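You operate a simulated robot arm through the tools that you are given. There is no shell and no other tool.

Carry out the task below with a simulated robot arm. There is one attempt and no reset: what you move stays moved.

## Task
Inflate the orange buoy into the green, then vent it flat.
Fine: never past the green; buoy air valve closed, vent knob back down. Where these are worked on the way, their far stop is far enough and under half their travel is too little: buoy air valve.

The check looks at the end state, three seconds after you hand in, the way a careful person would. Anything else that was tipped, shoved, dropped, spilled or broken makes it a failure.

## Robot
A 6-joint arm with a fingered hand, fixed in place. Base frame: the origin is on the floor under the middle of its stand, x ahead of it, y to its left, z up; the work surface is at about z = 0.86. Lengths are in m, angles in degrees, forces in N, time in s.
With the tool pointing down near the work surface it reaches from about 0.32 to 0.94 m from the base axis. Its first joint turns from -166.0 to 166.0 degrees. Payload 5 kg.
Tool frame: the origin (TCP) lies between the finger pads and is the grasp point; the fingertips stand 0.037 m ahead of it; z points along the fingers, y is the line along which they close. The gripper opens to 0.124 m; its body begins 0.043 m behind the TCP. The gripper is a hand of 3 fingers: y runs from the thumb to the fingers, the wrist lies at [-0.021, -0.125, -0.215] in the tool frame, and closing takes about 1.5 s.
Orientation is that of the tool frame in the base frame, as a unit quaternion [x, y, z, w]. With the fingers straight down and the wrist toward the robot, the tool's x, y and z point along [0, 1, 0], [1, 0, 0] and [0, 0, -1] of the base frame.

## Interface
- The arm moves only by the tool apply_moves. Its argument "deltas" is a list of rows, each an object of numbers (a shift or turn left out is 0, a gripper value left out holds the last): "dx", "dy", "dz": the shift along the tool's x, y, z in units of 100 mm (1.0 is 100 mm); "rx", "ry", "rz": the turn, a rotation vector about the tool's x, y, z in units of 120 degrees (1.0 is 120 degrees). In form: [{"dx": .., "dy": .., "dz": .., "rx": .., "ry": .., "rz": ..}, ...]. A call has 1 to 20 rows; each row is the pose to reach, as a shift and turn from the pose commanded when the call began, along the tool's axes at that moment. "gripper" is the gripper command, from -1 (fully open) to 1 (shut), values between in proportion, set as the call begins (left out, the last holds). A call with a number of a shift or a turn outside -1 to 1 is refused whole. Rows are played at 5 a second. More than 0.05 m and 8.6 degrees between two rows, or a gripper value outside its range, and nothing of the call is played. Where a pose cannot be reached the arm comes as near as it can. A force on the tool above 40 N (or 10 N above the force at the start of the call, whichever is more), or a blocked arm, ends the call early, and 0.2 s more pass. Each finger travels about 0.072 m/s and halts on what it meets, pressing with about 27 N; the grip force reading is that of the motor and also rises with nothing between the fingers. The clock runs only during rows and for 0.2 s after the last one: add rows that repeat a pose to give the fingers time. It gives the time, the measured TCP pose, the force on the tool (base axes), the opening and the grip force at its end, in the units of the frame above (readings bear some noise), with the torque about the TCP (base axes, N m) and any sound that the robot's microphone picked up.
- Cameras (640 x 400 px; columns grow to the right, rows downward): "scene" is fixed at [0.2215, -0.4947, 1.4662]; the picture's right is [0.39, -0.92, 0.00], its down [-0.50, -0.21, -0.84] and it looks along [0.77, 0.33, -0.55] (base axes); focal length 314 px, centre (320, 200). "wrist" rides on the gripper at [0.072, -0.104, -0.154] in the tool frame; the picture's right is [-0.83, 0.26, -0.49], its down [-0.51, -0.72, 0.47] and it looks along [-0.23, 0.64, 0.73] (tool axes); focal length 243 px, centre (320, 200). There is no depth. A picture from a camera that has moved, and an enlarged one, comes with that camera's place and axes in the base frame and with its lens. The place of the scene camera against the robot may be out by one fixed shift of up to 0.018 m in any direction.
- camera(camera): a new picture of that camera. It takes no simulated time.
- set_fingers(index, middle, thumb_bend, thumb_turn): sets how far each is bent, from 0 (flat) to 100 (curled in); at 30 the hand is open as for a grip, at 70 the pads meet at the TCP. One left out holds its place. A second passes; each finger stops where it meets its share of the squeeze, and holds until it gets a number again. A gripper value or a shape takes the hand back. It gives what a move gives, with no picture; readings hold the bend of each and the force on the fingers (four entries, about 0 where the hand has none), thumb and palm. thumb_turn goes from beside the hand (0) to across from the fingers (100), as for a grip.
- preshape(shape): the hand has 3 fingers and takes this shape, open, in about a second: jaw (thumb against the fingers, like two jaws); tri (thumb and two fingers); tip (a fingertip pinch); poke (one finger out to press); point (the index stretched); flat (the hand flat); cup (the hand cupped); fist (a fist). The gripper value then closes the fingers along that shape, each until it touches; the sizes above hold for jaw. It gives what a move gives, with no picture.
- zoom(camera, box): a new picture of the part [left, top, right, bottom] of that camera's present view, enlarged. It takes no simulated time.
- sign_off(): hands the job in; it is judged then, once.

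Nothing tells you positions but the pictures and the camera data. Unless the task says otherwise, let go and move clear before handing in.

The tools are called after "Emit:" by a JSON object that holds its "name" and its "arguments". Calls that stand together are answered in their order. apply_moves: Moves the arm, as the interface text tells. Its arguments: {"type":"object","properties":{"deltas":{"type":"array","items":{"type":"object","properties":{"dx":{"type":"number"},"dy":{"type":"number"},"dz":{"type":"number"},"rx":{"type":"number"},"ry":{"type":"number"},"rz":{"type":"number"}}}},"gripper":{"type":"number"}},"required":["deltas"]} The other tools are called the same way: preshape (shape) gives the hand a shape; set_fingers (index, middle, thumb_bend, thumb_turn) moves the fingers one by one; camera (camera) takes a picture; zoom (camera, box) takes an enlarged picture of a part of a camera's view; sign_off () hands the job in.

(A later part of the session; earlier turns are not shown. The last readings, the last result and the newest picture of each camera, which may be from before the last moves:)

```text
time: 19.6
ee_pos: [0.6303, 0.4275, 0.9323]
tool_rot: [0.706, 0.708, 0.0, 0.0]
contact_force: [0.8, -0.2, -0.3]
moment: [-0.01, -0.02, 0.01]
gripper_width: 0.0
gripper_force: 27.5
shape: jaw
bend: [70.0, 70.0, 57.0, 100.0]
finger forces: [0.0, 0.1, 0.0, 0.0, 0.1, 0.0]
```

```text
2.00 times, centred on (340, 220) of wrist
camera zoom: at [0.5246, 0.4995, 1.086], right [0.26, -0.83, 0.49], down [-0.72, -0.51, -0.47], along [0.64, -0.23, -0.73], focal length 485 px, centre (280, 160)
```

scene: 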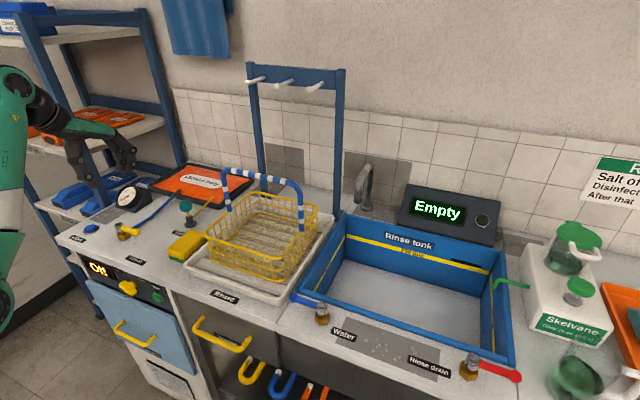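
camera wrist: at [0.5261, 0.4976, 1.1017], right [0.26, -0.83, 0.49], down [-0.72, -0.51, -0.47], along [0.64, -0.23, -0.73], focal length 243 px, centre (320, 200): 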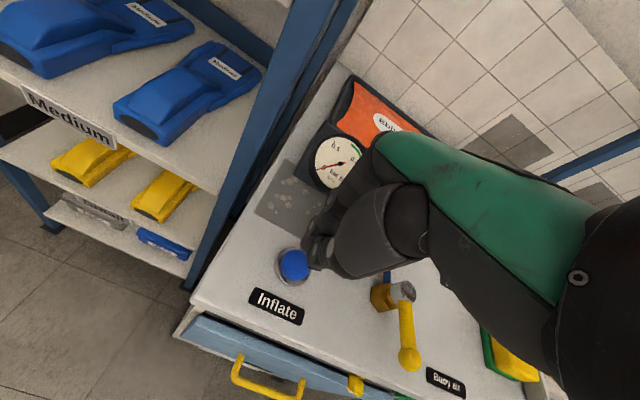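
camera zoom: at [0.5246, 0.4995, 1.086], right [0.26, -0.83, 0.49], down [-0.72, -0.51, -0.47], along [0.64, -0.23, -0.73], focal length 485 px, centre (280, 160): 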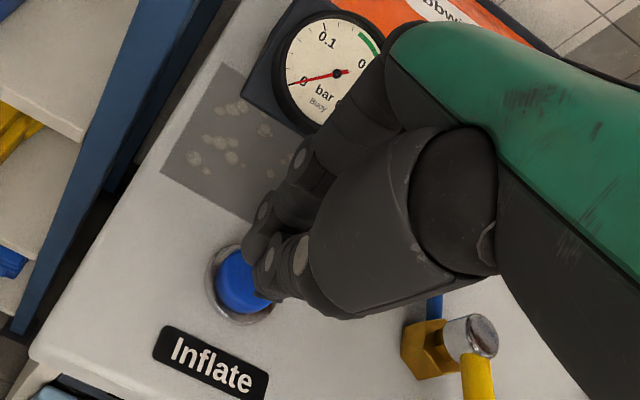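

The tip is about 1 cm above the button and within its face. I'll continue down in 4 mm steps.

Emit:
{"name": "apply_moves", "arguments": {"deltas": [{"dz": 0.04}, {"dz": 0.08}, {"dz": 0.12}]}}

Emit:
{"name": "zoom", "arguments": {"camera": "scene", "box": [60, 160, 156, 250]}}

```text
time: 20.4
ee_pos: [0.6305, 0.4274, 0.9203]
tool_rot: [0.707, 0.708, 0.0, 0.0]
contact_force: [-0.9, -0.3, 0.5]
moment: [-0.01, -0.01, 0.0]
gripper_width: 0.0
gripper_force: 26.8
shape: jaw
bend: [70.0, 70.0, 57.0, 100.0]
finger forces: [0.0, 0.0, 0.1, 0.1, 0.0, 0.0]
```

```text
4.44 times, centred on (108, 205) of scene
camera zoom: at [0.2215, -0.4947, 1.4662], right [0.39, -0.92, 0.0], down [-0.5, -0.21, -0.84], along [0.77, 0.33, -0.55], focal length 1397 px, centre (1262, 178)
```

zoom: 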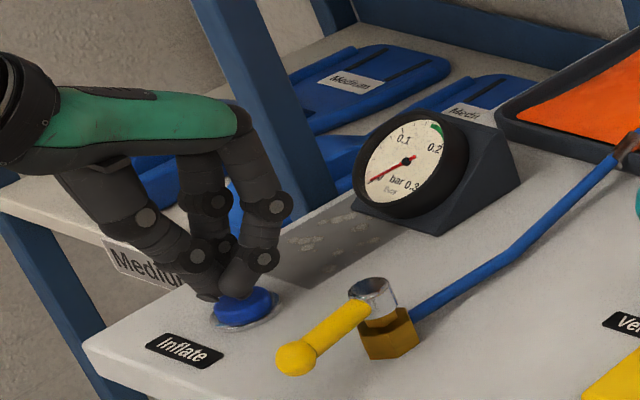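

The tips are about to touch. I'll make one brief press and release, then read the gauge.

Emit:
{"name": "apply_moves", "arguments": {"deltas": [{"dz": 0.04}, {"dz": 0.07}]}}

Emit:
{"name": "zoom", "arguments": {"camera": "scene", "box": [60, 160, 156, 250]}}

```text
time: 21.0
ee_pos: [0.6314, 0.4281, 0.9131]
tool_rot: [0.707, 0.707, 0.0, 0.0]
contact_force: [-0.6, 0.2, 0.5]
moment: [0.02, 0.02, 0.0]
gripper_width: 0.0001
gripper_force: 26.9
shape: jaw
bend: [70.0, 70.0, 57.0, 100.0]
finger forces: [0.0, 0.0, 0.0, 0.1, 0.0, 0.1]
```

```text
4.44 times, centred on (108, 205) of scene
camera zoom: at [0.2215, -0.4947, 1.4662], right [0.39, -0.92, 0.0], down [-0.5, -0.21, -0.84], along [0.77, 0.33, -0.55], focal length 1397 px, centre (1262, 178)
```

zoom: 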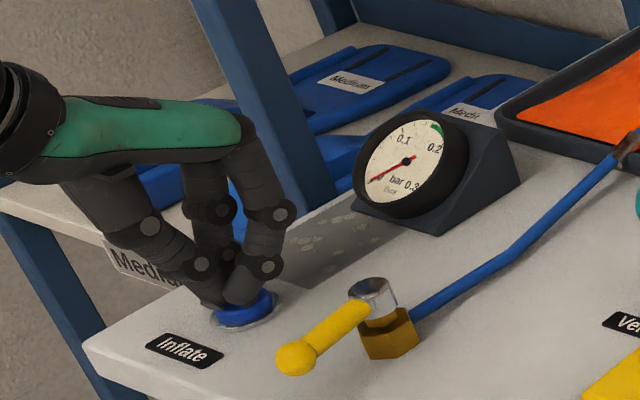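

There's no contact force yet, and the gauge still reads 0. I'll go down a little further.

Emit:
{"name": "apply_moves", "arguments": {"deltas": [{"dz": 0.03}, {"dz": 0.05}]}}

Emit:
{"name": "zoom", "arguments": {"camera": "scene", "box": [60, 160, 156, 250]}}

```text
time: 21.6
ee_pos: [0.6295, 0.4275, 0.9078]
tool_rot: [0.707, 0.707, 0.0, 0.001]
contact_force: [-0.6, 0.8, 2.7]
moment: [0.06, -0.02, -0.01]
gripper_width: 0.0002
gripper_force: 27.4
shape: jaw
bend: [70.0, 70.0, 57.0, 100.0]
finger forces: [0.1, 0.0, 0.1, 0.0, 0.1, 0.0]
heard: click
```

```text
4.44 times, centred on (108, 205) of scene
camera zoom: at [0.2215, -0.4947, 1.4662], right [0.39, -0.92, 0.0], down [-0.5, -0.21, -0.84], along [0.77, 0.33, -0.55], focal length 1397 px, centre (1262, 178)
```

zoom: 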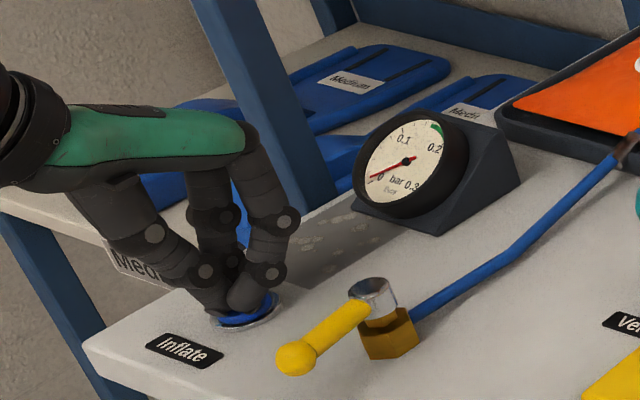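

I heard a click, so the button is pressed. I'll read the gauge closely before any more time passes.

Emit:
{"name": "zoom", "arguments": {"camera": "scene", "box": [114, 180, 154, 210]}}

Emit:
{"name": "zoom", "arguments": {"camera": "wrist", "box": [300, 80, 400, 180]}}

```text
13.33 times, centred on (134, 195) of scene
camera zoom: at [0.2215, -0.4947, 1.4662], right [0.39, -0.92, 0.0], down [-0.5, -0.21, -0.84], along [0.77, 0.33, -0.55], focal length 4190 px, centre (2800, 267)
```

zoom: 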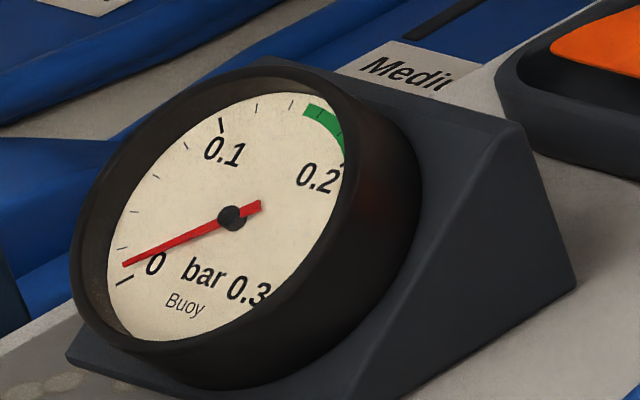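

```text
4.00 times, centred on (350, 130) of wrist
camera zoom: at [0.5252, 0.4991, 1.062], right [0.26, -0.83, 0.49], down [-0.72, -0.51, -0.47], along [0.64, -0.23, -0.73], focal length 970 px, centre (200, 480)
```

zoom: 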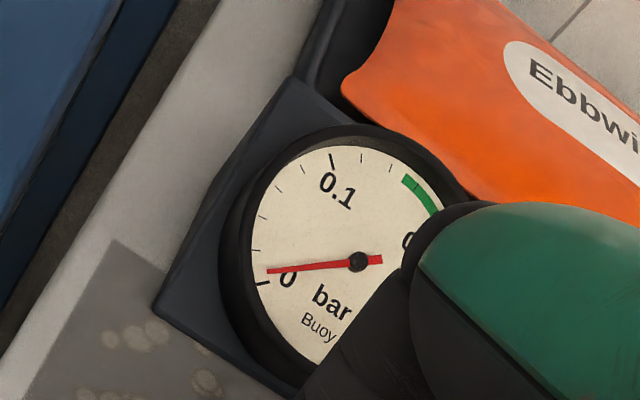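

The needle has risen slightly to about 0.007. I'll release the button now to find out whether it needs holding or latches.

Emit:
{"name": "apply_moves", "arguments": {"deltas": [{"dz": -0.1}]}}

Emit:
{"name": "zoom", "arguments": {"camera": "scene", "box": [114, 180, 154, 210]}}

Emit:
{"name": "zoom", "arguments": {"camera": "scene", "box": [60, 160, 156, 250]}}

```text
time: 22.0
ee_pos: [0.6286, 0.4275, 0.9171]
tool_rot: [0.707, 0.707, 0.0, 0.0]
contact_force: [0.3, 0.5, 0.5]
moment: [0.01, 0.0, -0.03]
gripper_width: 0.0
gripper_force: 26.9
shape: jaw
bend: [70.0, 70.0, 57.0, 100.0]
finger forces: [0.0, 0.0, 0.0, 0.0, 0.1, 0.0]
```

```text
13.33 times, centred on (134, 195) of scene
camera zoom: at [0.2215, -0.4947, 1.4662], right [0.39, -0.92, 0.0], down [-0.5, -0.21, -0.84], along [0.77, 0.33, -0.55], focal length 4190 px, centre (2800, 267)
```

zoom: 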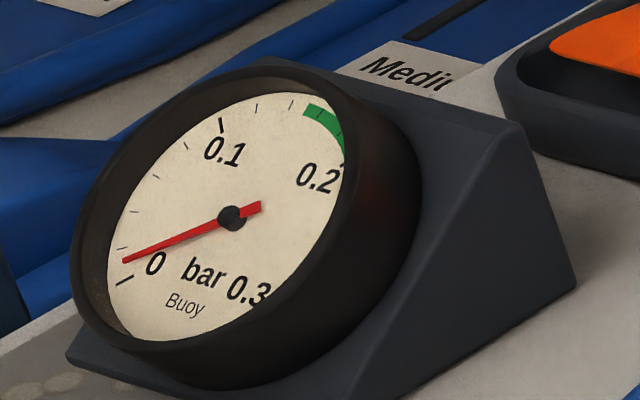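

```text
4.44 times, centred on (108, 205) of scene
camera zoom: at [0.2215, -0.4947, 1.4662], right [0.39, -0.92, 0.0], down [-0.5, -0.21, -0.84], along [0.77, 0.33, -0.55], focal length 1397 px, centre (1262, 178)
```

zoom: 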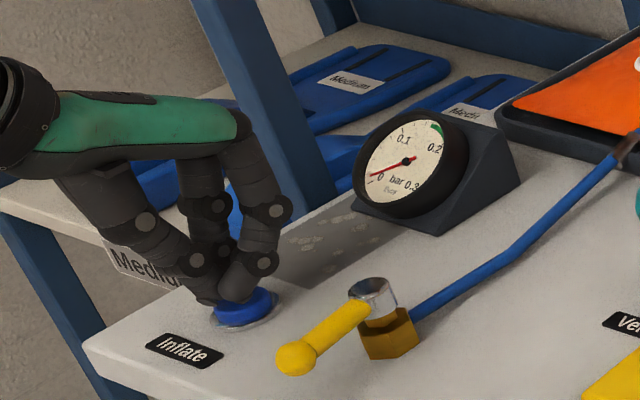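

The needle barely moved after release. I'll wait briefly with the button free to see whether pressure still creeps up.

Emit:
{"name": "apply_moves", "arguments": {"deltas": [{"dz": 0}, {"dz": 0}]}}

Emit:
{"name": "zoom", "arguments": {"camera": "scene", "box": [114, 180, 154, 210]}}

```text
time: 22.6
ee_pos: [0.6299, 0.4284, 0.9178]
tool_rot: [0.708, 0.706, -0.001, 0.0]
contact_force: [-0.3, -0.1, -1.2]
moment: [0.0, -0.01, 0.01]
gripper_width: 0.0
gripper_force: 26.8
shape: jaw
bend: [70.0, 70.0, 57.0, 100.0]
finger forces: [0.0, 0.0, 0.1, 0.0, 0.1, 0.1]
```

```text
13.33 times, centred on (134, 195) of scene
camera zoom: at [0.2215, -0.4947, 1.4662], right [0.39, -0.92, 0.0], down [-0.5, -0.21, -0.84], along [0.77, 0.33, -0.55], focal length 4190 px, centre (2800, 267)
```

zoom: 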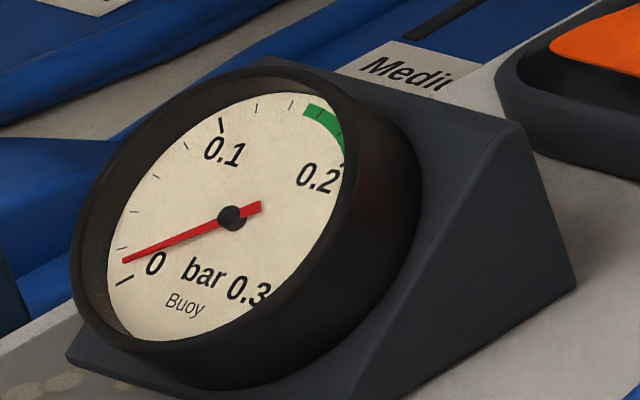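

It's holding steady near 0.008, so the button inflates only while held. I'll press again for about a second and recheck.

Emit:
{"name": "apply_moves", "arguments": {"deltas": [{"dz": 0.11}, {"dz": 0.11}, {"dz": 0.11}, {"dz": 0.11}]}}

Emit:
{"name": "zoom", "arguments": {"camera": "scene", "box": [114, 180, 154, 210]}}

```text
time: 23.6
ee_pos: [0.6309, 0.428, 0.907]
tool_rot: [0.707, 0.707, 0.0, 0.001]
contact_force: [-0.1, 0.5, 1.9]
moment: [0.04, 0.0, 0.01]
gripper_width: 0.0
gripper_force: 26.9
shape: jaw
bend: [70.0, 70.0, 57.0, 100.0]
finger forces: [0.0, 0.0, 0.0, 0.0, 0.1, 0.0]
heard: click
```

```text
13.33 times, centred on (134, 195) of scene
camera zoom: at [0.2215, -0.4947, 1.4662], right [0.39, -0.92, 0.0], down [-0.5, -0.21, -0.84], along [0.77, 0.33, -0.55], focal length 4190 px, centre (2800, 267)
```

zoom: 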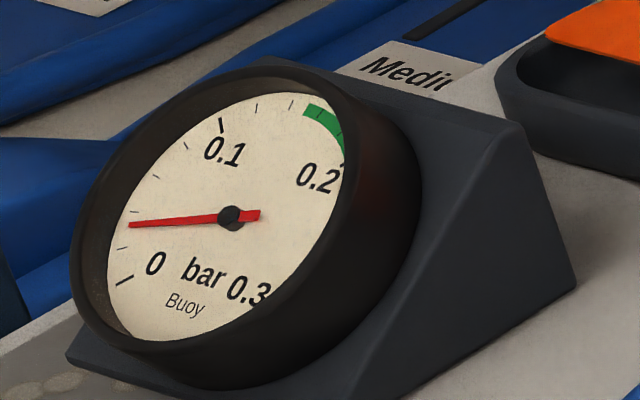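

The needle is at about 0.033, a rate of roughly 0.035 bar/s. I'll hold for about 1.8 s more and then recheck, well below the green.

Emit:
{"name": "apply_moves", "arguments": {"deltas": [{"dz": 0}, {"dz": 0}, {"dz": 0}, {"dz": 0}, {"dz": 0}, {"dz": 0}, {"dz": 0}, {"dz": 0}]}}

Emit:
{"name": "zoom", "arguments": {"camera": "scene", "box": [114, 180, 154, 210]}}

```text
time: 25.4
ee_pos: [0.63, 0.4279, 0.9073]
tool_rot: [0.707, 0.707, 0.001, 0.0]
contact_force: [-0.4, 1.6, 2.2]
moment: [0.04, 0.0, 0.01]
gripper_width: 0.0
gripper_force: 27.2
shape: jaw
bend: [70.0, 70.0, 57.0, 100.0]
finger forces: [0.1, 0.1, 0.1, 0.1, 0.0, 0.0]
```

```text
13.33 times, centred on (134, 195) of scene
camera zoom: at [0.2215, -0.4947, 1.4662], right [0.39, -0.92, 0.0], down [-0.5, -0.21, -0.84], along [0.77, 0.33, -0.55], focal length 4190 px, centre (2800, 267)
```

zoom: 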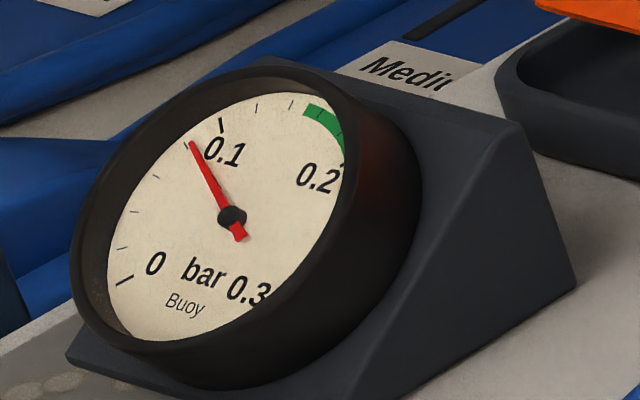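

It's now about 0.083, a rate of roughly 0.028 bar/s. I'll hold another 1.8 s, which should land near 0.13.

Emit:
{"name": "apply_moves", "arguments": {"deltas": [{"dz": 0}, {"dz": 0}, {"dz": 0}, {"dz": 0}, {"dz": 0}, {"dz": 0}, {"dz": 0}, {"dz": 0}]}}

Emit:
{"name": "zoom", "arguments": {"camera": "scene", "box": [114, 180, 154, 210]}}

Emit:
{"name": "zoom", "arguments": {"camera": "wrist", "box": [300, 80, 400, 180]}}

```text
time: 27.2
ee_pos: [0.6302, 0.4287, 0.9068]
tool_rot: [0.707, 0.708, 0.0, 0.0]
contact_force: [0.8, 0.8, 2.2]
moment: [0.05, -0.04, 0.0]
gripper_width: 0.0003
gripper_force: 27.0
shape: jaw
bend: [70.0, 70.0, 57.0, 100.0]
finger forces: [0.0, 0.1, 0.0, 0.0, 0.0, 0.0]
```

```text
13.33 times, centred on (134, 195) of scene
camera zoom: at [0.2215, -0.4947, 1.4662], right [0.39, -0.92, 0.0], down [-0.5, -0.21, -0.84], along [0.77, 0.33, -0.55], focal length 4190 px, centre (2800, 267)
```

zoom: 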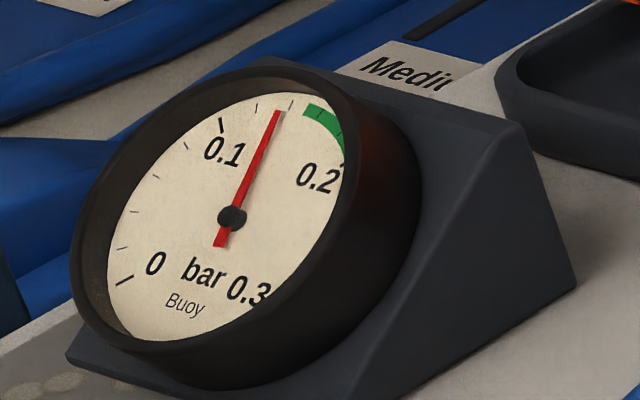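

```text
4.00 times, centred on (350, 130) of wrist
camera zoom: at [0.5251, 0.5004, 1.0617], right [0.26, -0.83, 0.49], down [-0.72, -0.51, -0.47], along [0.64, -0.23, -0.73], focal length 970 px, centre (200, 480)
```

zoom: 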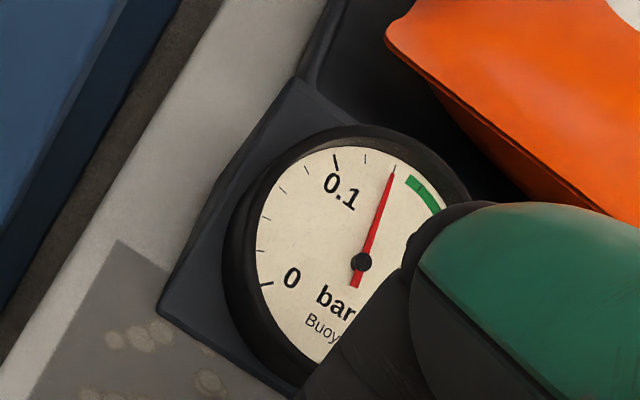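

The wrist view reads about 0.137, just short of the green, which starts near 0.15. I'll hold about 1.2 s more to reach roughly 0.17, mid-low green.

Emit:
{"name": "apply_moves", "arguments": {"deltas": [{"dz": 0}, {"dz": 0}, {"dz": 0}, {"dz": 0}, {"dz": 0}]}}

Emit:
{"name": "zoom", "arguments": {"camera": "scene", "box": [114, 180, 154, 210]}}

Emit:
{"name": "zoom", "arguments": {"camera": "wrist", "box": [300, 80, 400, 180]}}

```text
time: 28.4
ee_pos: [0.631, 0.4276, 0.9083]
tool_rot: [0.708, 0.706, 0.0, 0.0]
contact_force: [0.0, 0.8, 2.1]
moment: [0.04, -0.04, 0.03]
gripper_width: 0.0003
gripper_force: 27.0
shape: jaw
bend: [70.0, 70.0, 57.0, 100.0]
finger forces: [0.1, 0.1, 0.1, 0.0, 0.1, 0.0]
```

```text
13.33 times, centred on (134, 195) of scene
camera zoom: at [0.2215, -0.4947, 1.4662], right [0.39, -0.92, 0.0], down [-0.5, -0.21, -0.84], along [0.77, 0.33, -0.55], focal length 4190 px, centre (2800, 267)
```

zoom: 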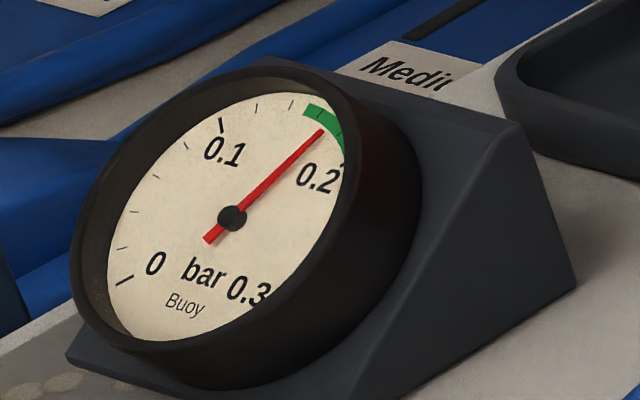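

```text
4.00 times, centred on (350, 130) of wrist
camera zoom: at [0.5251, 0.5004, 1.0617], right [0.26, -0.83, 0.49], down [-0.72, -0.51, -0.47], along [0.64, -0.23, -0.73], focal length 970 px, centre (200, 480)
```

zoom: 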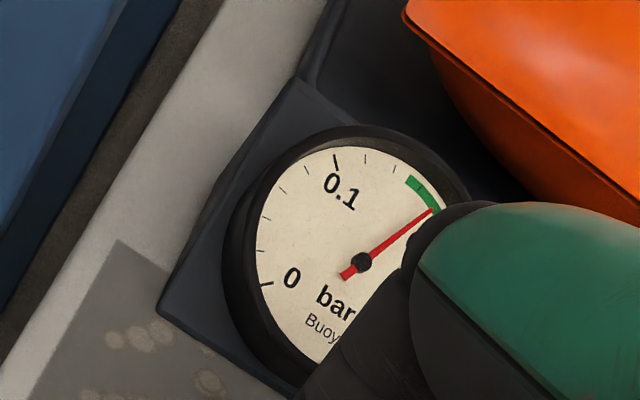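

The needle is mid-green, about 0.175. I'll release now by lifting off.

Emit:
{"name": "apply_moves", "arguments": {"deltas": [{"dz": -0.3}]}}

Emit:
{"name": "zoom", "arguments": {"camera": "scene", "box": [114, 180, 154, 210]}}

Emit:
{"name": "zoom", "arguments": {"camera": "wrist", "box": [300, 80, 400, 180]}}

Emit:
{"name": "camera", "arguments": {"camera": "scene"}}

```text
time: 28.8
ee_pos: [0.6287, 0.4292, 0.936]
tool_rot: [0.708, 0.707, -0.001, -0.001]
contact_force: [-0.4, -0.6, -1.0]
moment: [0.02, 0.04, 0.01]
gripper_width: 0.0002
gripper_force: 26.7
shape: jaw
bend: [70.0, 70.0, 57.0, 100.0]
finger forces: [0.1, 0.1, 0.0, 0.0, 0.0, 0.0]
```

```text
13.33 times, centred on (134, 195) of scene
camera zoom: at [0.2215, -0.4947, 1.4662], right [0.39, -0.92, 0.0], down [-0.5, -0.21, -0.84], along [0.77, 0.33, -0.55], focal length 4190 px, centre (2800, 267)
```

zoom: 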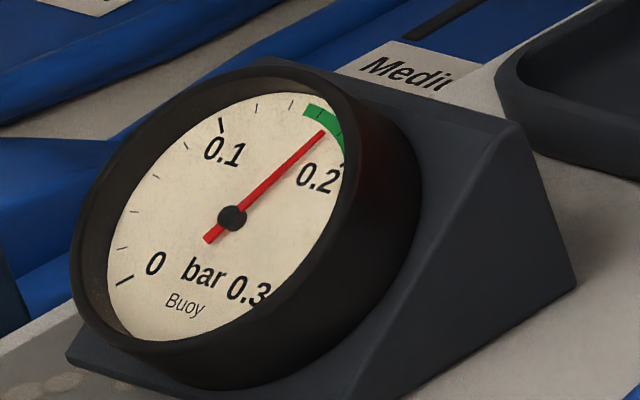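

```text
4.00 times, centred on (350, 130) of wrist
camera zoom: at [0.5239, 0.5011, 1.0901], right [0.26, -0.83, 0.49], down [-0.72, -0.51, -0.47], along [0.64, -0.23, -0.73], focal length 970 px, centre (200, 480)
```

zoom: 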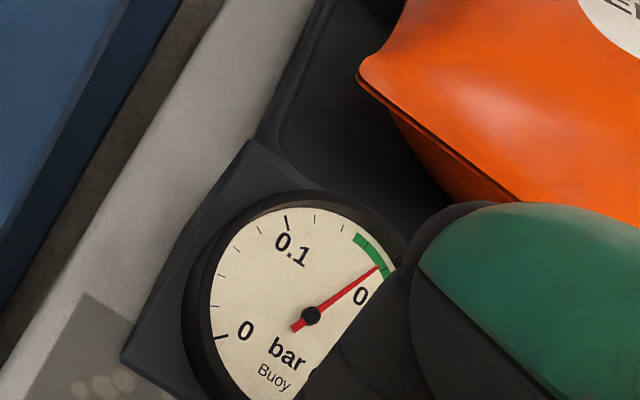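

```text
taken
```

scene: 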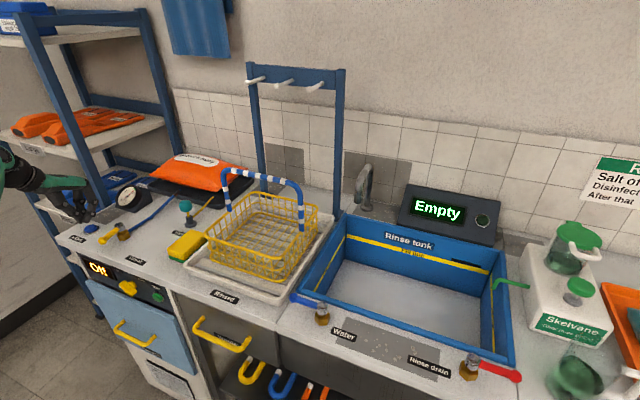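

It's stable in the green at about 0.18 and the buoy is visibly inflated. Next I'll close the air valve. I'll move beside the handle on its +y side with the hand still closed, and descend there.

Emit:
{"name": "apply_moves", "arguments": {"deltas": [{"dx": 0, "dy": 0, "dz": -0.24}, {"dx": -0.3, "dy": -0.15, "dz": -0.24}, {"dx": -0.64, "dy": -0.29, "dz": -0.24}, {"dx": -0.64, "dy": -0.29, "dz": -0.24}]}}

Emit:
{"name": "camera", "arguments": {"camera": "wrist"}}

Emit:
{"name": "zoom", "arguments": {"camera": "scene", "box": [60, 160, 156, 250]}}

```text
time: 29.8
ee_pos: [0.6003, 0.3631, 0.9582]
tool_rot: [0.707, 0.707, 0.001, 0.0]
contact_force: [0.1, -0.1, 0.9]
moment: [-0.01, 0.01, -0.01]
gripper_width: 0.0
gripper_force: 26.9
shape: jaw
bend: [70.0, 70.0, 57.0, 100.0]
finger forces: [0.1, 0.1, 0.0, 0.0, 0.0, 0.1]
```

```text
taken
camera wrist: at [0.4958, 0.4355, 1.1134], right [0.26, -0.83, 0.49], down [-0.72, -0.51, -0.47], along [0.64, -0.23, -0.73], focal length 243 px, centre (320, 200)
```

wrist: 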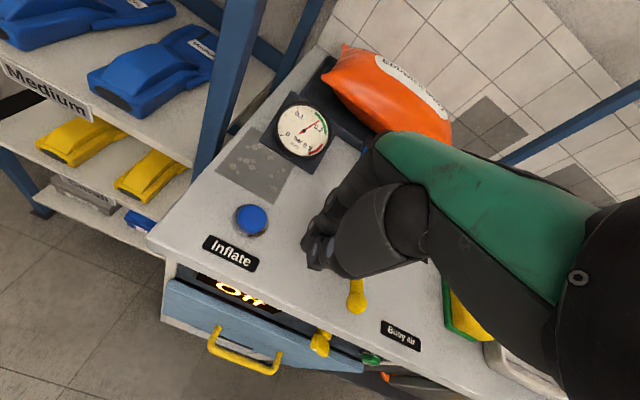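

```text
4.44 times, centred on (108, 205) of scene
camera zoom: at [0.2215, -0.4947, 1.4662], right [0.39, -0.92, 0.0], down [-0.5, -0.21, -0.84], along [0.77, 0.33, -0.55], focal length 1397 px, centre (1262, 178)
```

zoom: 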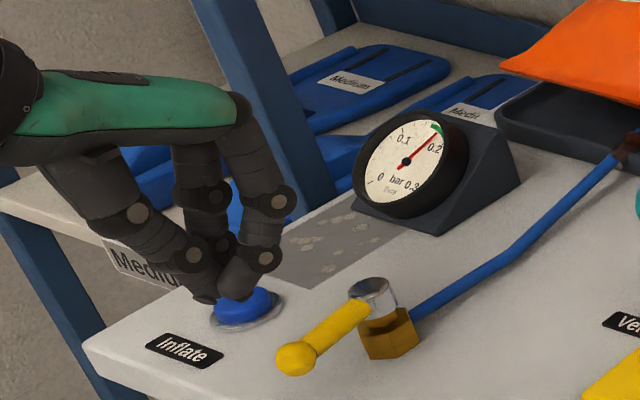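

The valve handle is unmoved and the gauge is steady. I'll descend beside the handle to z≈0.915.

Emit:
{"name": "apply_moves", "arguments": {"deltas": [{"dz": 0.2}, {"dz": 0.43}, {"dz": 0.43}]}}

Emit:
{"name": "zoom", "arguments": {"camera": "wrist", "box": [220, 120, 460, 320]}}

Emit:
{"name": "zoom", "arguments": {"camera": "scene", "box": [60, 160, 156, 250]}}

```text
time: 30.6
ee_pos: [0.602, 0.3634, 0.917]
tool_rot: [0.706, 0.708, 0.0, 0.0]
contact_force: [-0.8, -0.1, -0.1]
moment: [0.0, -0.02, 0.03]
gripper_width: 0.0001
gripper_force: 27.3
shape: jaw
bend: [70.0, 70.0, 57.0, 100.0]
finger forces: [0.0, 0.1, 0.0, 0.0, 0.0, 0.0]
```

```text
2.00 times, centred on (340, 220) of wrist
camera zoom: at [0.4972, 0.4354, 1.0712], right [0.26, -0.83, 0.49], down [-0.72, -0.51, -0.47], along [0.64, -0.23, -0.73], focal length 485 px, centre (280, 160)
```

zoom: 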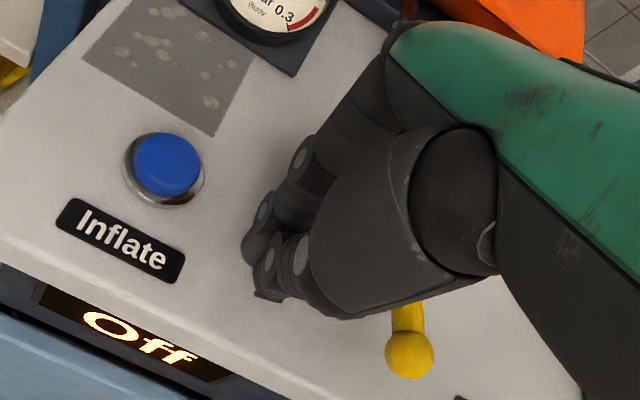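

```text
4.44 times, centred on (108, 205) of scene
camera zoom: at [0.2215, -0.4947, 1.4662], right [0.39, -0.92, 0.0], down [-0.5, -0.21, -0.84], along [0.77, 0.33, -0.55], focal length 1397 px, centre (1262, 178)
```

zoom: 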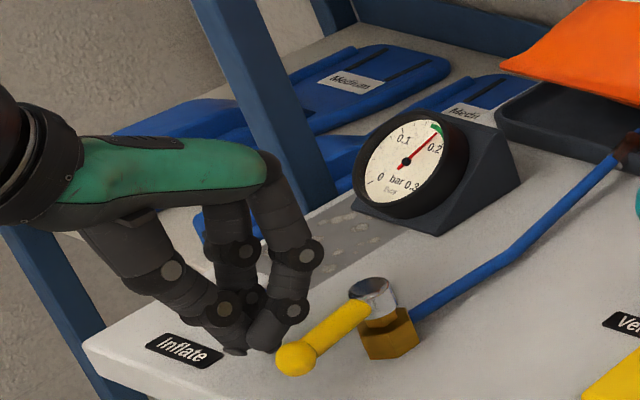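

The fingers are beside the handle with clear space. I'll push it back along the arc toward -y in small steps.

Emit:
{"name": "apply_moves", "arguments": {"deltas": [{"dx": -0.13, "dy": -0.02}, {"dx": -0.23, "dy": -0.02}, {"dx": -0.33, "dy": -0.04}, {"dx": -0.45, "dy": -0.07}, {"dx": -0.57, "dy": -0.1}]}}

Emit:
{"name": "zoom", "arguments": {"camera": "wrist", "box": [220, 120, 460, 320]}}

Emit:
{"name": "zoom", "arguments": {"camera": "scene", "box": [60, 160, 156, 250]}}

```text
time: 31.8
ee_pos: [0.5926, 0.3077, 0.9171]
tool_rot: [0.708, 0.707, 0.001, 0.0]
contact_force: [-0.9, 0.3, 1.0]
moment: [-0.04, 0.02, 0.01]
gripper_width: 0.0
gripper_force: 27.4
shape: jaw
bend: [70.0, 70.0, 57.0, 100.0]
finger forces: [0.0, 1.4, 0.1, 0.0, 0.0, 0.1]
```

```text
2.00 times, centred on (340, 220) of wrist
camera zoom: at [0.4869, 0.38, 1.0718], right [0.26, -0.83, 0.49], down [-0.72, -0.51, -0.47], along [0.64, -0.23, -0.73], focal length 485 px, centre (280, 160)
```

zoom: 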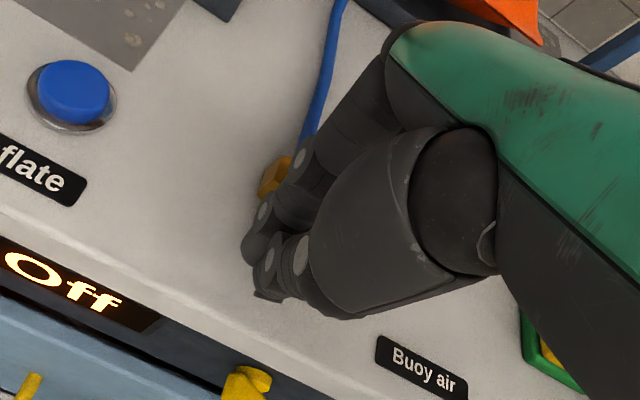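

```text
4.44 times, centred on (108, 205) of scene
camera zoom: at [0.2215, -0.4947, 1.4662], right [0.39, -0.92, 0.0], down [-0.5, -0.21, -0.84], along [0.77, 0.33, -0.55], focal length 1397 px, centre (1262, 178)
```

zoom: 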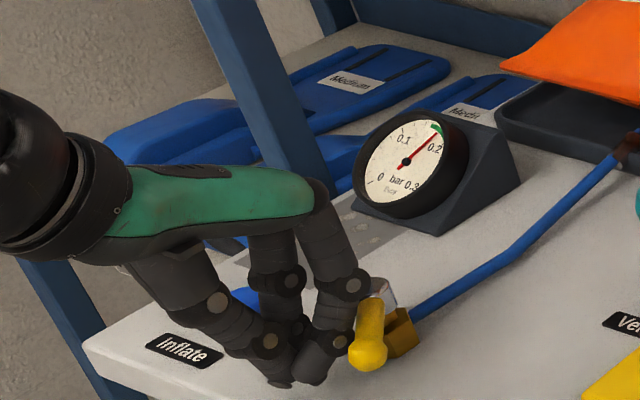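

The handle is about halfway back with little force. I'll continue around the arc, shifting the push toward +x.

Emit:
{"name": "apply_moves", "arguments": {"deltas": [{"dx": -0.11, "dy": 0.01}, {"dx": -0.23, "dy": 0.04}, {"dx": -0.33, "dy": 0.09}, {"dx": -0.42, "dy": 0.15}, {"dx": -0.48, "dy": 0.21}]}}

Emit:
{"name": "camera", "arguments": {"camera": "wrist"}}

Emit:
{"name": "zoom", "arguments": {"camera": "scene", "box": [80, 170, 176, 250]}}

```text
time: 33.0
ee_pos: [0.611, 0.2595, 0.9176]
tool_rot: [0.707, 0.707, -0.001, 0.0]
contact_force: [-7.1, 1.8, 4.0]
moment: [-0.06, -0.03, -0.03]
gripper_width: 0.0
gripper_force: 26.9
shape: jaw
bend: [70.0, 70.0, 57.0, 100.0]
finger forces: [0.0, 7.7, 0.0, 0.0, 0.0, 0.1]
```

```text
taken
camera wrist: at [0.5063, 0.3314, 1.0718], right [0.26, -0.83, 0.49], down [-0.72, -0.51, -0.47], along [0.64, -0.23, -0.73], focal length 243 px, centre (320, 200)
```

wrist: 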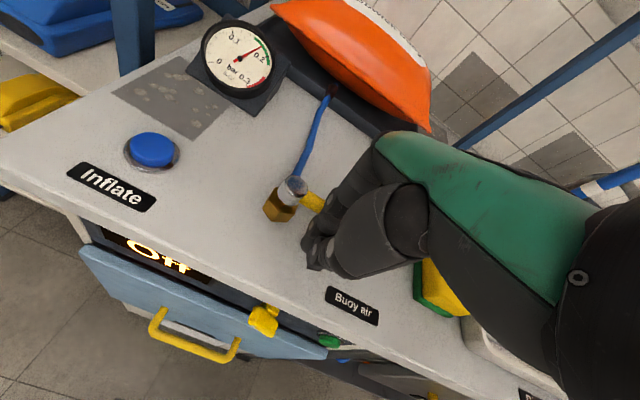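

```text
5.00 times, centred on (128, 210) of scene
camera zoom: at [0.2215, -0.4947, 1.4662], right [0.39, -0.92, 0.0], down [-0.5, -0.21, -0.84], along [0.77, 0.33, -0.55], focal length 1571 px, centre (1280, 150)
```

zoom: 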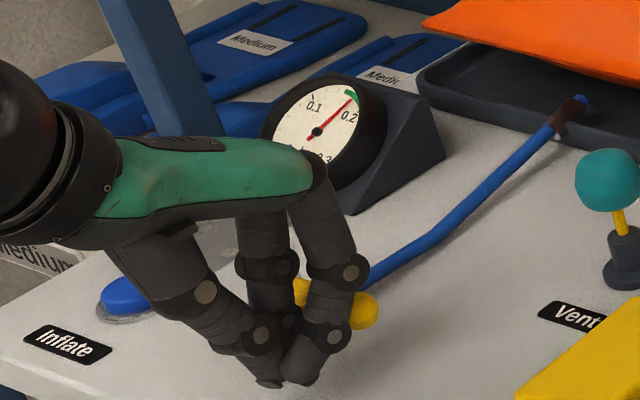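

The handle looks back at its original direction with 7 N of reaction, so it's probably on the closed stop. I'll nudge 5 mm more to confirm it is seated.

Emit:
{"name": "apply_moves", "arguments": {"deltas": [{"dy": 0.03}, {"dy": 0.05}, {"dy": 0.05}]}}

Emit:
{"name": "zoom", "arguments": {"camera": "scene", "box": [80, 170, 176, 250]}}

```text
time: 33.8
ee_pos: [0.6161, 0.2607, 0.9166]
tool_rot: [0.707, 0.707, 0.0, 0.001]
contact_force: [-14.1, -1.7, 6.1]
moment: [-0.11, 0.02, -0.28]
gripper_width: 0.0002
gripper_force: 26.8
shape: jaw
bend: [70.0, 70.0, 57.0, 100.0]
finger forces: [0.0, 14.5, 0.1, 0.1, 0.0, 0.0]
```

```text
5.00 times, centred on (128, 210) of scene
camera zoom: at [0.2215, -0.4947, 1.4662], right [0.39, -0.92, 0.0], down [-0.5, -0.21, -0.84], along [0.77, 0.33, -0.55], focal length 1571 px, centre (1280, 150)
```

zoom: 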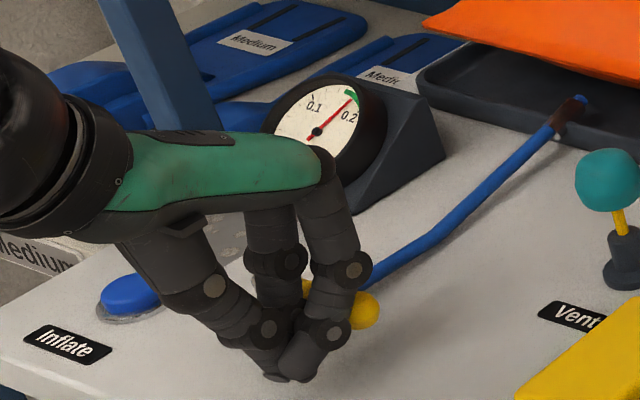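

The force climbed to 14 N with almost no motion, so the valve is closed on its stop. I'll back away and lift clear to verify.

Emit:
{"name": "apply_moves", "arguments": {"deltas": [{"dy": -0.15}, {"dy": -0.3}, {"dy": -0.3, "dz": -0.3}, {"dy": -0.3, "dz": -0.7}, {"dy": -0.3, "dz": -1.0}, {"dy": -0.3, "dz": -1.0}]}}

Emit:
{"name": "camera", "arguments": {"camera": "wrist"}}

Emit:
{"name": "zoom", "arguments": {"camera": "scene", "box": [80, 150, 240, 250]}}

```text
time: 35.2
ee_pos: [0.587, 0.2577, 1.0153]
tool_rot: [0.707, 0.707, 0.0, 0.0]
contact_force: [-0.4, 0.5, -0.3]
moment: [-0.02, -0.01, -0.03]
gripper_width: 0.0
gripper_force: 27.2
shape: jaw
bend: [70.0, 70.0, 57.0, 100.0]
finger forces: [0.0, 0.0, 0.0, 0.1, 0.0, 0.1]
```

```text
taken
camera wrist: at [0.4821, 0.3301, 1.1709], right [0.26, -0.83, 0.49], down [-0.72, -0.51, -0.47], along [0.64, -0.23, -0.73], focal length 243 px, centre (320, 200)
```

wrist: 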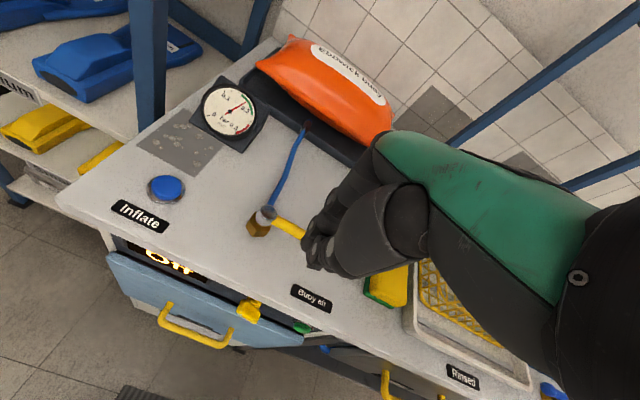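

```text
4.00 times, centred on (160, 200) of scene
camera zoom: at [0.2215, -0.4947, 1.4662], right [0.39, -0.92, 0.0], down [-0.5, -0.21, -0.84], along [0.77, 0.33, -0.55], focal length 1257 px, centre (960, 200)
```

zoom: 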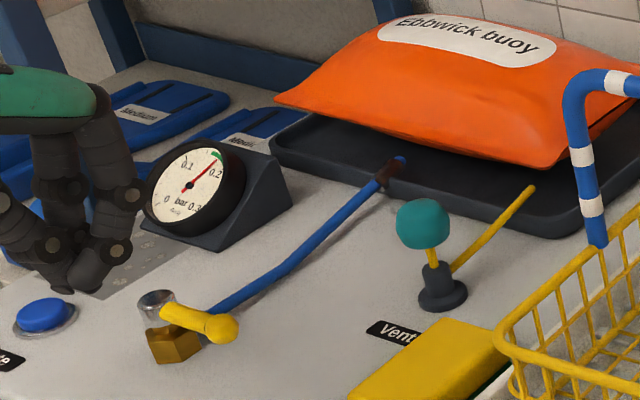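

The valve is closed and the needle still sits in the green at about 0.18. Next is the vent knob. I'll open the hand moderately and move up and over toward the teal ball.

Emit:
{"name": "apply_moves", "arguments": {"deltas": [{"dz": -0.4}, {"dx": -0.1, "dy": 0.2, "dz": -0.7}, {"dx": -0.25, "dy": 0.5, "dz": -0.8}, {"dx": -0.4, "dy": 0.8, "dz": -0.8}, {"dx": -0.5, "dy": 1.0, "dz": -0.8}, {"dx": -0.5, "dy": 1.0, "dz": -0.8}], "gripper": -0.15}}

Emit:
{"name": "camera", "arguments": {"camera": "wrist"}}

Emit:
{"name": "zoom", "arguments": {"camera": "scene", "box": [100, 205, 164, 245]}}

Emit:
{"name": "zoom", "arguments": {"camera": "scene", "box": [100, 120, 260, 220]}}

```text
time: 36.6
ee_pos: [0.6881, 0.2103, 1.0969]
tool_rot: [0.707, 0.707, -0.001, 0.0]
contact_force: [-0.6, 0.2, -0.6]
moment: [-0.02, 0.01, 0.01]
gripper_width: 0.071
gripper_force: 0.0
shape: jaw
bend: [73.0, 42.0, 66.0, 100.0]
finger forces: [0.0, 0.0, 0.0, 0.1, 0.0, 0.1]
```

```text
taken
camera wrist: at [0.5819, 0.2825, 1.2517], right [0.26, -0.83, 0.49], down [-0.72, -0.51, -0.47], along [0.64, -0.23, -0.73], focal length 243 px, centre (320, 200)
```

wrist: 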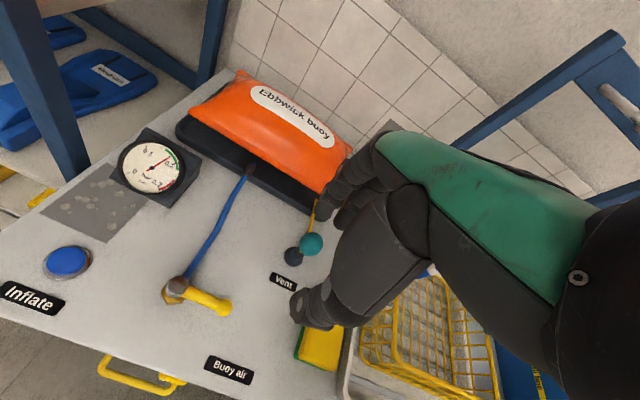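

```text
10.00 times, centred on (132, 225) of scene
camera zoom: at [0.2215, -0.4947, 1.4662], right [0.39, -0.92, 0.0], down [-0.5, -0.21, -0.84], along [0.77, 0.33, -0.55], focal length 3142 px, centre (2200, -50)
```

zoom: 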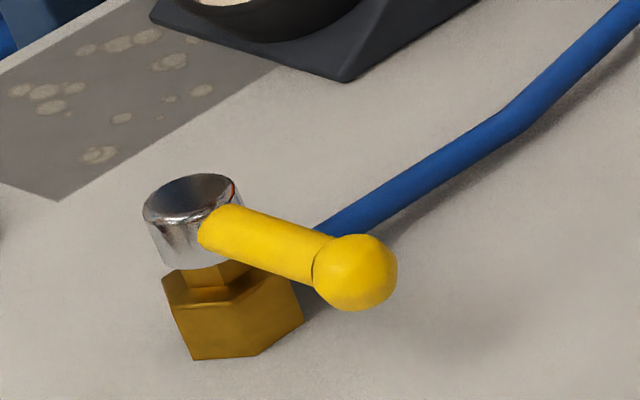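

```text
4.00 times, centred on (180, 170) of scene
camera zoom: at [0.2215, -0.4947, 1.4662], right [0.39, -0.92, 0.0], down [-0.5, -0.21, -0.84], along [0.77, 0.33, -0.55], focal length 1257 px, centre (880, 320)
```

zoom: 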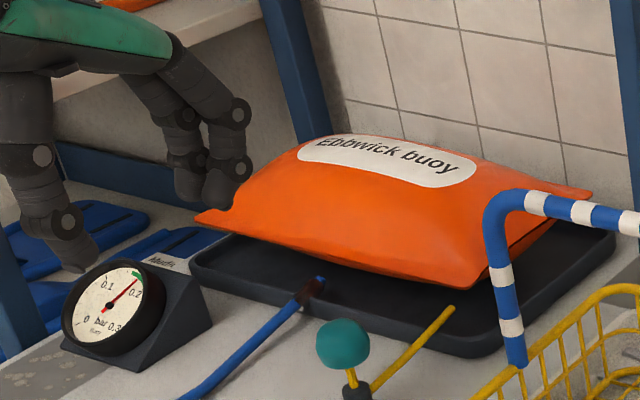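

The valve matches its original closed pose exactly, and the gauge holds in the green. I'm confident the vent ball centre is at (0.772, 0.1725, 0.937). I'll move directly above it.

Emit:
{"name": "apply_moves", "arguments": {"deltas": [{"dx": -0.1, "dy": 0.25}, {"dx": -0.2, "dy": 0.5}, {"dx": -0.3, "dy": 0.7, "dz": 0.1}, {"dx": -0.38, "dy": 0.84, "dz": 0.3}, {"dx": -0.38, "dy": 0.84, "dz": 0.45}, {"dx": -0.38, "dy": 0.84, "dz": 0.45}]}}

Emit:
{"name": "camera", "arguments": {"camera": "wrist"}}

Emit:
{"name": "zoom", "arguments": {"camera": "scene", "box": [110, 130, 270, 230]}}

```text
time: 38.0
ee_pos: [0.7699, 0.1705, 1.0541]
tool_rot: [0.707, 0.707, 0.001, 0.0]
contact_force: [0.3, -0.3, -0.3]
moment: [-0.01, -0.01, 0.0]
gripper_width: 0.071
gripper_force: 0.1
shape: jaw
bend: [73.0, 42.0, 66.0, 100.0]
finger forces: [0.0, 0.0, 0.0, 0.0, 0.0, 0.1]
```

```text
taken
camera wrist: at [0.666, 0.2437, 1.2075], right [0.26, -0.83, 0.49], down [-0.72, -0.51, -0.47], along [0.64, -0.23, -0.73], focal length 243 px, centre (320, 200)
```

wrist: 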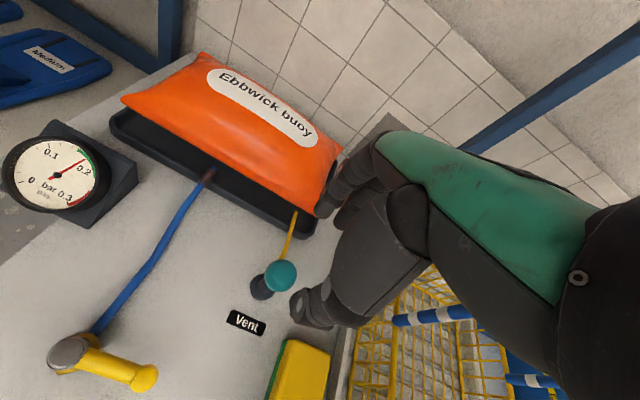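

```text
4.00 times, centred on (190, 180) of scene
camera zoom: at [0.2215, -0.4947, 1.4662], right [0.39, -0.92, 0.0], down [-0.5, -0.21, -0.84], along [0.77, 0.33, -0.55], focal length 1257 px, centre (840, 280)
```

zoom: 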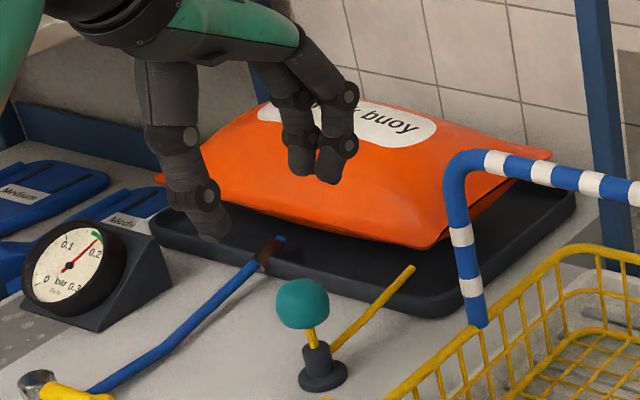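

I'm aligned to within a few millimetres of the ball. I'll come down partway and check clearance to the buoy, hose and sponge.

Emit:
{"name": "apply_moves", "arguments": {"deltas": [{"dx": 0.01, "dy": 0.025, "dz": 0.25}, {"dx": 0.01, "dy": 0.025, "dz": 0.5}, {"dx": 0.01, "dy": 0.025, "dz": 0.65}, {"dx": 0.01, "dy": 0.025, "dz": 0.65}]}}

Emit:
{"name": "camera", "arguments": {"camera": "wrist"}}

Emit:
{"name": "zoom", "arguments": {"camera": "scene", "box": [140, 150, 236, 230]}}

```text
time: 39.0
ee_pos: [0.7706, 0.1714, 0.9885]
tool_rot: [0.707, 0.707, 0.0, 0.0]
contact_force: [0.0, -0.4, -0.6]
moment: [0.02, 0.0, -0.02]
gripper_width: 0.0711
gripper_force: 0.1
shape: jaw
bend: [73.0, 42.0, 66.0, 100.0]
finger forces: [0.0, 0.0, 0.0, 0.0, 0.1, 0.0]
```

```text
taken
camera wrist: at [0.6665, 0.2431, 1.1418], right [0.26, -0.83, 0.49], down [-0.72, -0.51, -0.47], along [0.64, -0.23, -0.73], focal length 243 px, centre (320, 200)
```

wrist: 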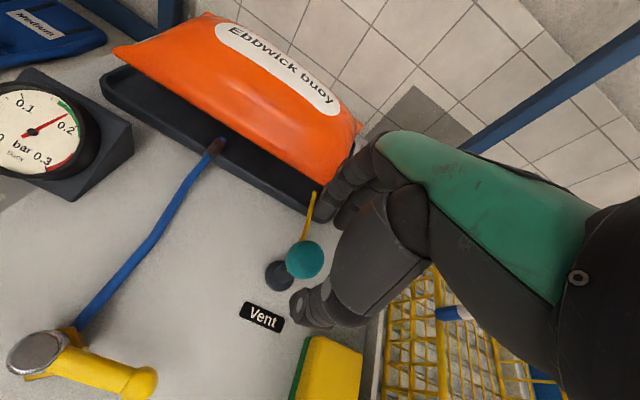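

```text
5.00 times, centred on (188, 190) of scene
camera zoom: at [0.2215, -0.4947, 1.4662], right [0.39, -0.92, 0.0], down [-0.5, -0.21, -0.84], along [0.77, 0.33, -0.55], focal length 1571 px, centre (980, 250)
```

zoom: 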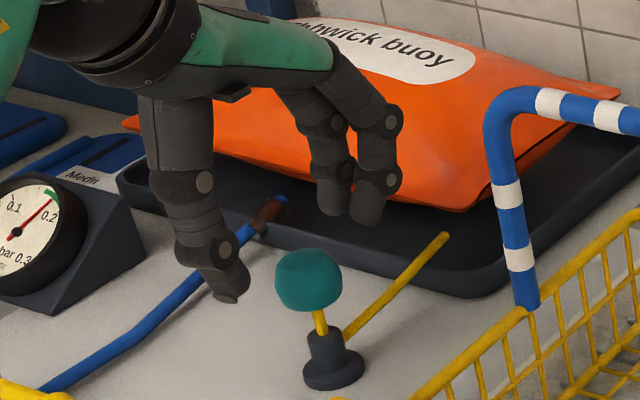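

There's clearance all around. I'll descend so the pads surround the ball with TCP at z≈0.945, keeping the tips above the yellow hose.

Emit:
{"name": "apply_moves", "arguments": {"deltas": [{"dy": 0.01, "dz": 0.15}, {"dy": 0.01, "dz": 0.3}, {"dy": 0.01, "dz": 0.43}, {"dy": 0.01, "dz": 0.43}]}}

Emit:
{"name": "camera", "arguments": {"camera": "wrist"}}

Emit:
{"name": "zoom", "arguments": {"camera": "scene", "box": [140, 150, 236, 230]}}

```text
time: 40.0
ee_pos: [0.7737, 0.1707, 0.9445]
tool_rot: [0.707, 0.707, 0.0, -0.001]
contact_force: [0.4, -0.5, 0.0]
moment: [0.0, -0.02, 0.01]
gripper_width: 0.0711
gripper_force: 0.1
shape: jaw
bend: [73.0, 42.0, 66.0, 100.0]
finger forces: [0.0, 0.0, 0.1, 0.0, 0.0, 0.1]
```

```text
taken
camera wrist: at [0.6693, 0.2422, 1.0991], right [0.26, -0.83, 0.49], down [-0.72, -0.51, -0.47], along [0.64, -0.23, -0.73], focal length 243 px, centre (320, 200)
```

wrist: 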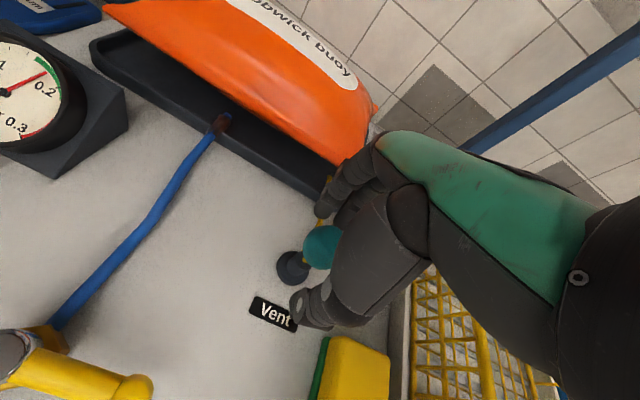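

```text
5.00 times, centred on (188, 190) of scene
camera zoom: at [0.2215, -0.4947, 1.4662], right [0.39, -0.92, 0.0], down [-0.5, -0.21, -0.84], along [0.77, 0.33, -0.55], focal length 1571 px, centre (980, 250)
```

zoom: 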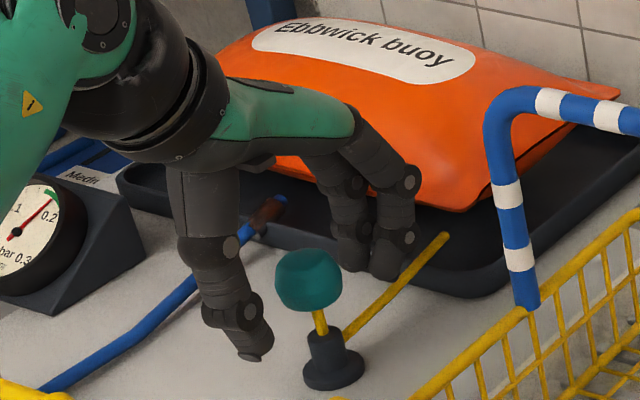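

The ball is centred between thumb and fingers. I'll close gently on it and watch the forces.

Emit:
{"name": "apply_moves", "arguments": {"deltas": [{"dz": 0}, {"dz": 0}, {"dz": 0}, {"dz": 0}, {"dz": 0}, {"dz": 0}], "gripper": 0.7}}

Emit:
{"name": "zoom", "arguments": {"camera": "scene", "box": [140, 150, 236, 230]}}

Emit:
{"name": "zoom", "arguments": {"camera": "scene", "box": [114, 180, 154, 210]}}

```text
time: 41.4
ee_pos: [0.7743, 0.1707, 0.9449]
tool_rot: [0.707, 0.707, 0.0, 0.0]
contact_force: [-1.6, -0.7, -1.8]
moment: [0.0, 0.03, 0.03]
gripper_width: 0.0235
gripper_force: 27.4
shape: jaw
bend: [73.0, 62.0, 74.0, 100.0]
finger forces: [14.4, 6.6, 0.0, 0.0, 24.1, 0.0]
```

```text
5.00 times, centred on (188, 190) of scene
camera zoom: at [0.2215, -0.4947, 1.4662], right [0.39, -0.92, 0.0], down [-0.5, -0.21, -0.84], along [0.77, 0.33, -0.55], focal length 1571 px, centre (980, 250)
```

zoom: 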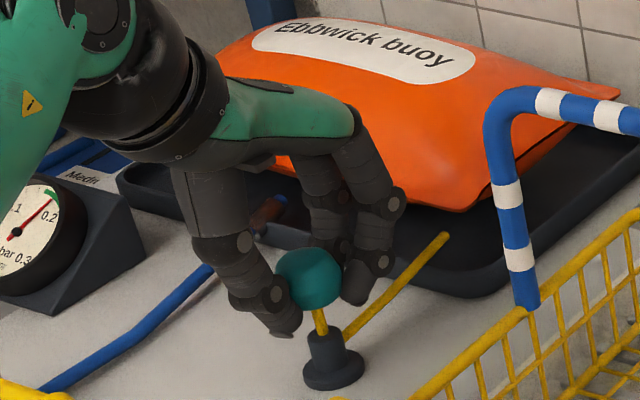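

```text
13.33 times, centred on (134, 195) of scene
camera zoom: at [0.2215, -0.4947, 1.4662], right [0.39, -0.92, 0.0], down [-0.5, -0.21, -0.84], along [0.77, 0.33, -0.55], focal length 4190 px, centre (2800, 267)
```

zoom: 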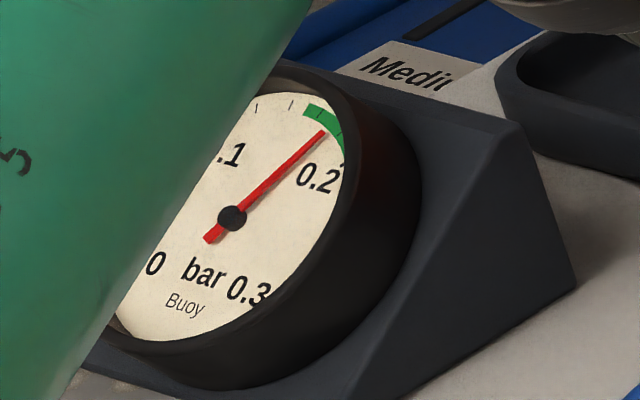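

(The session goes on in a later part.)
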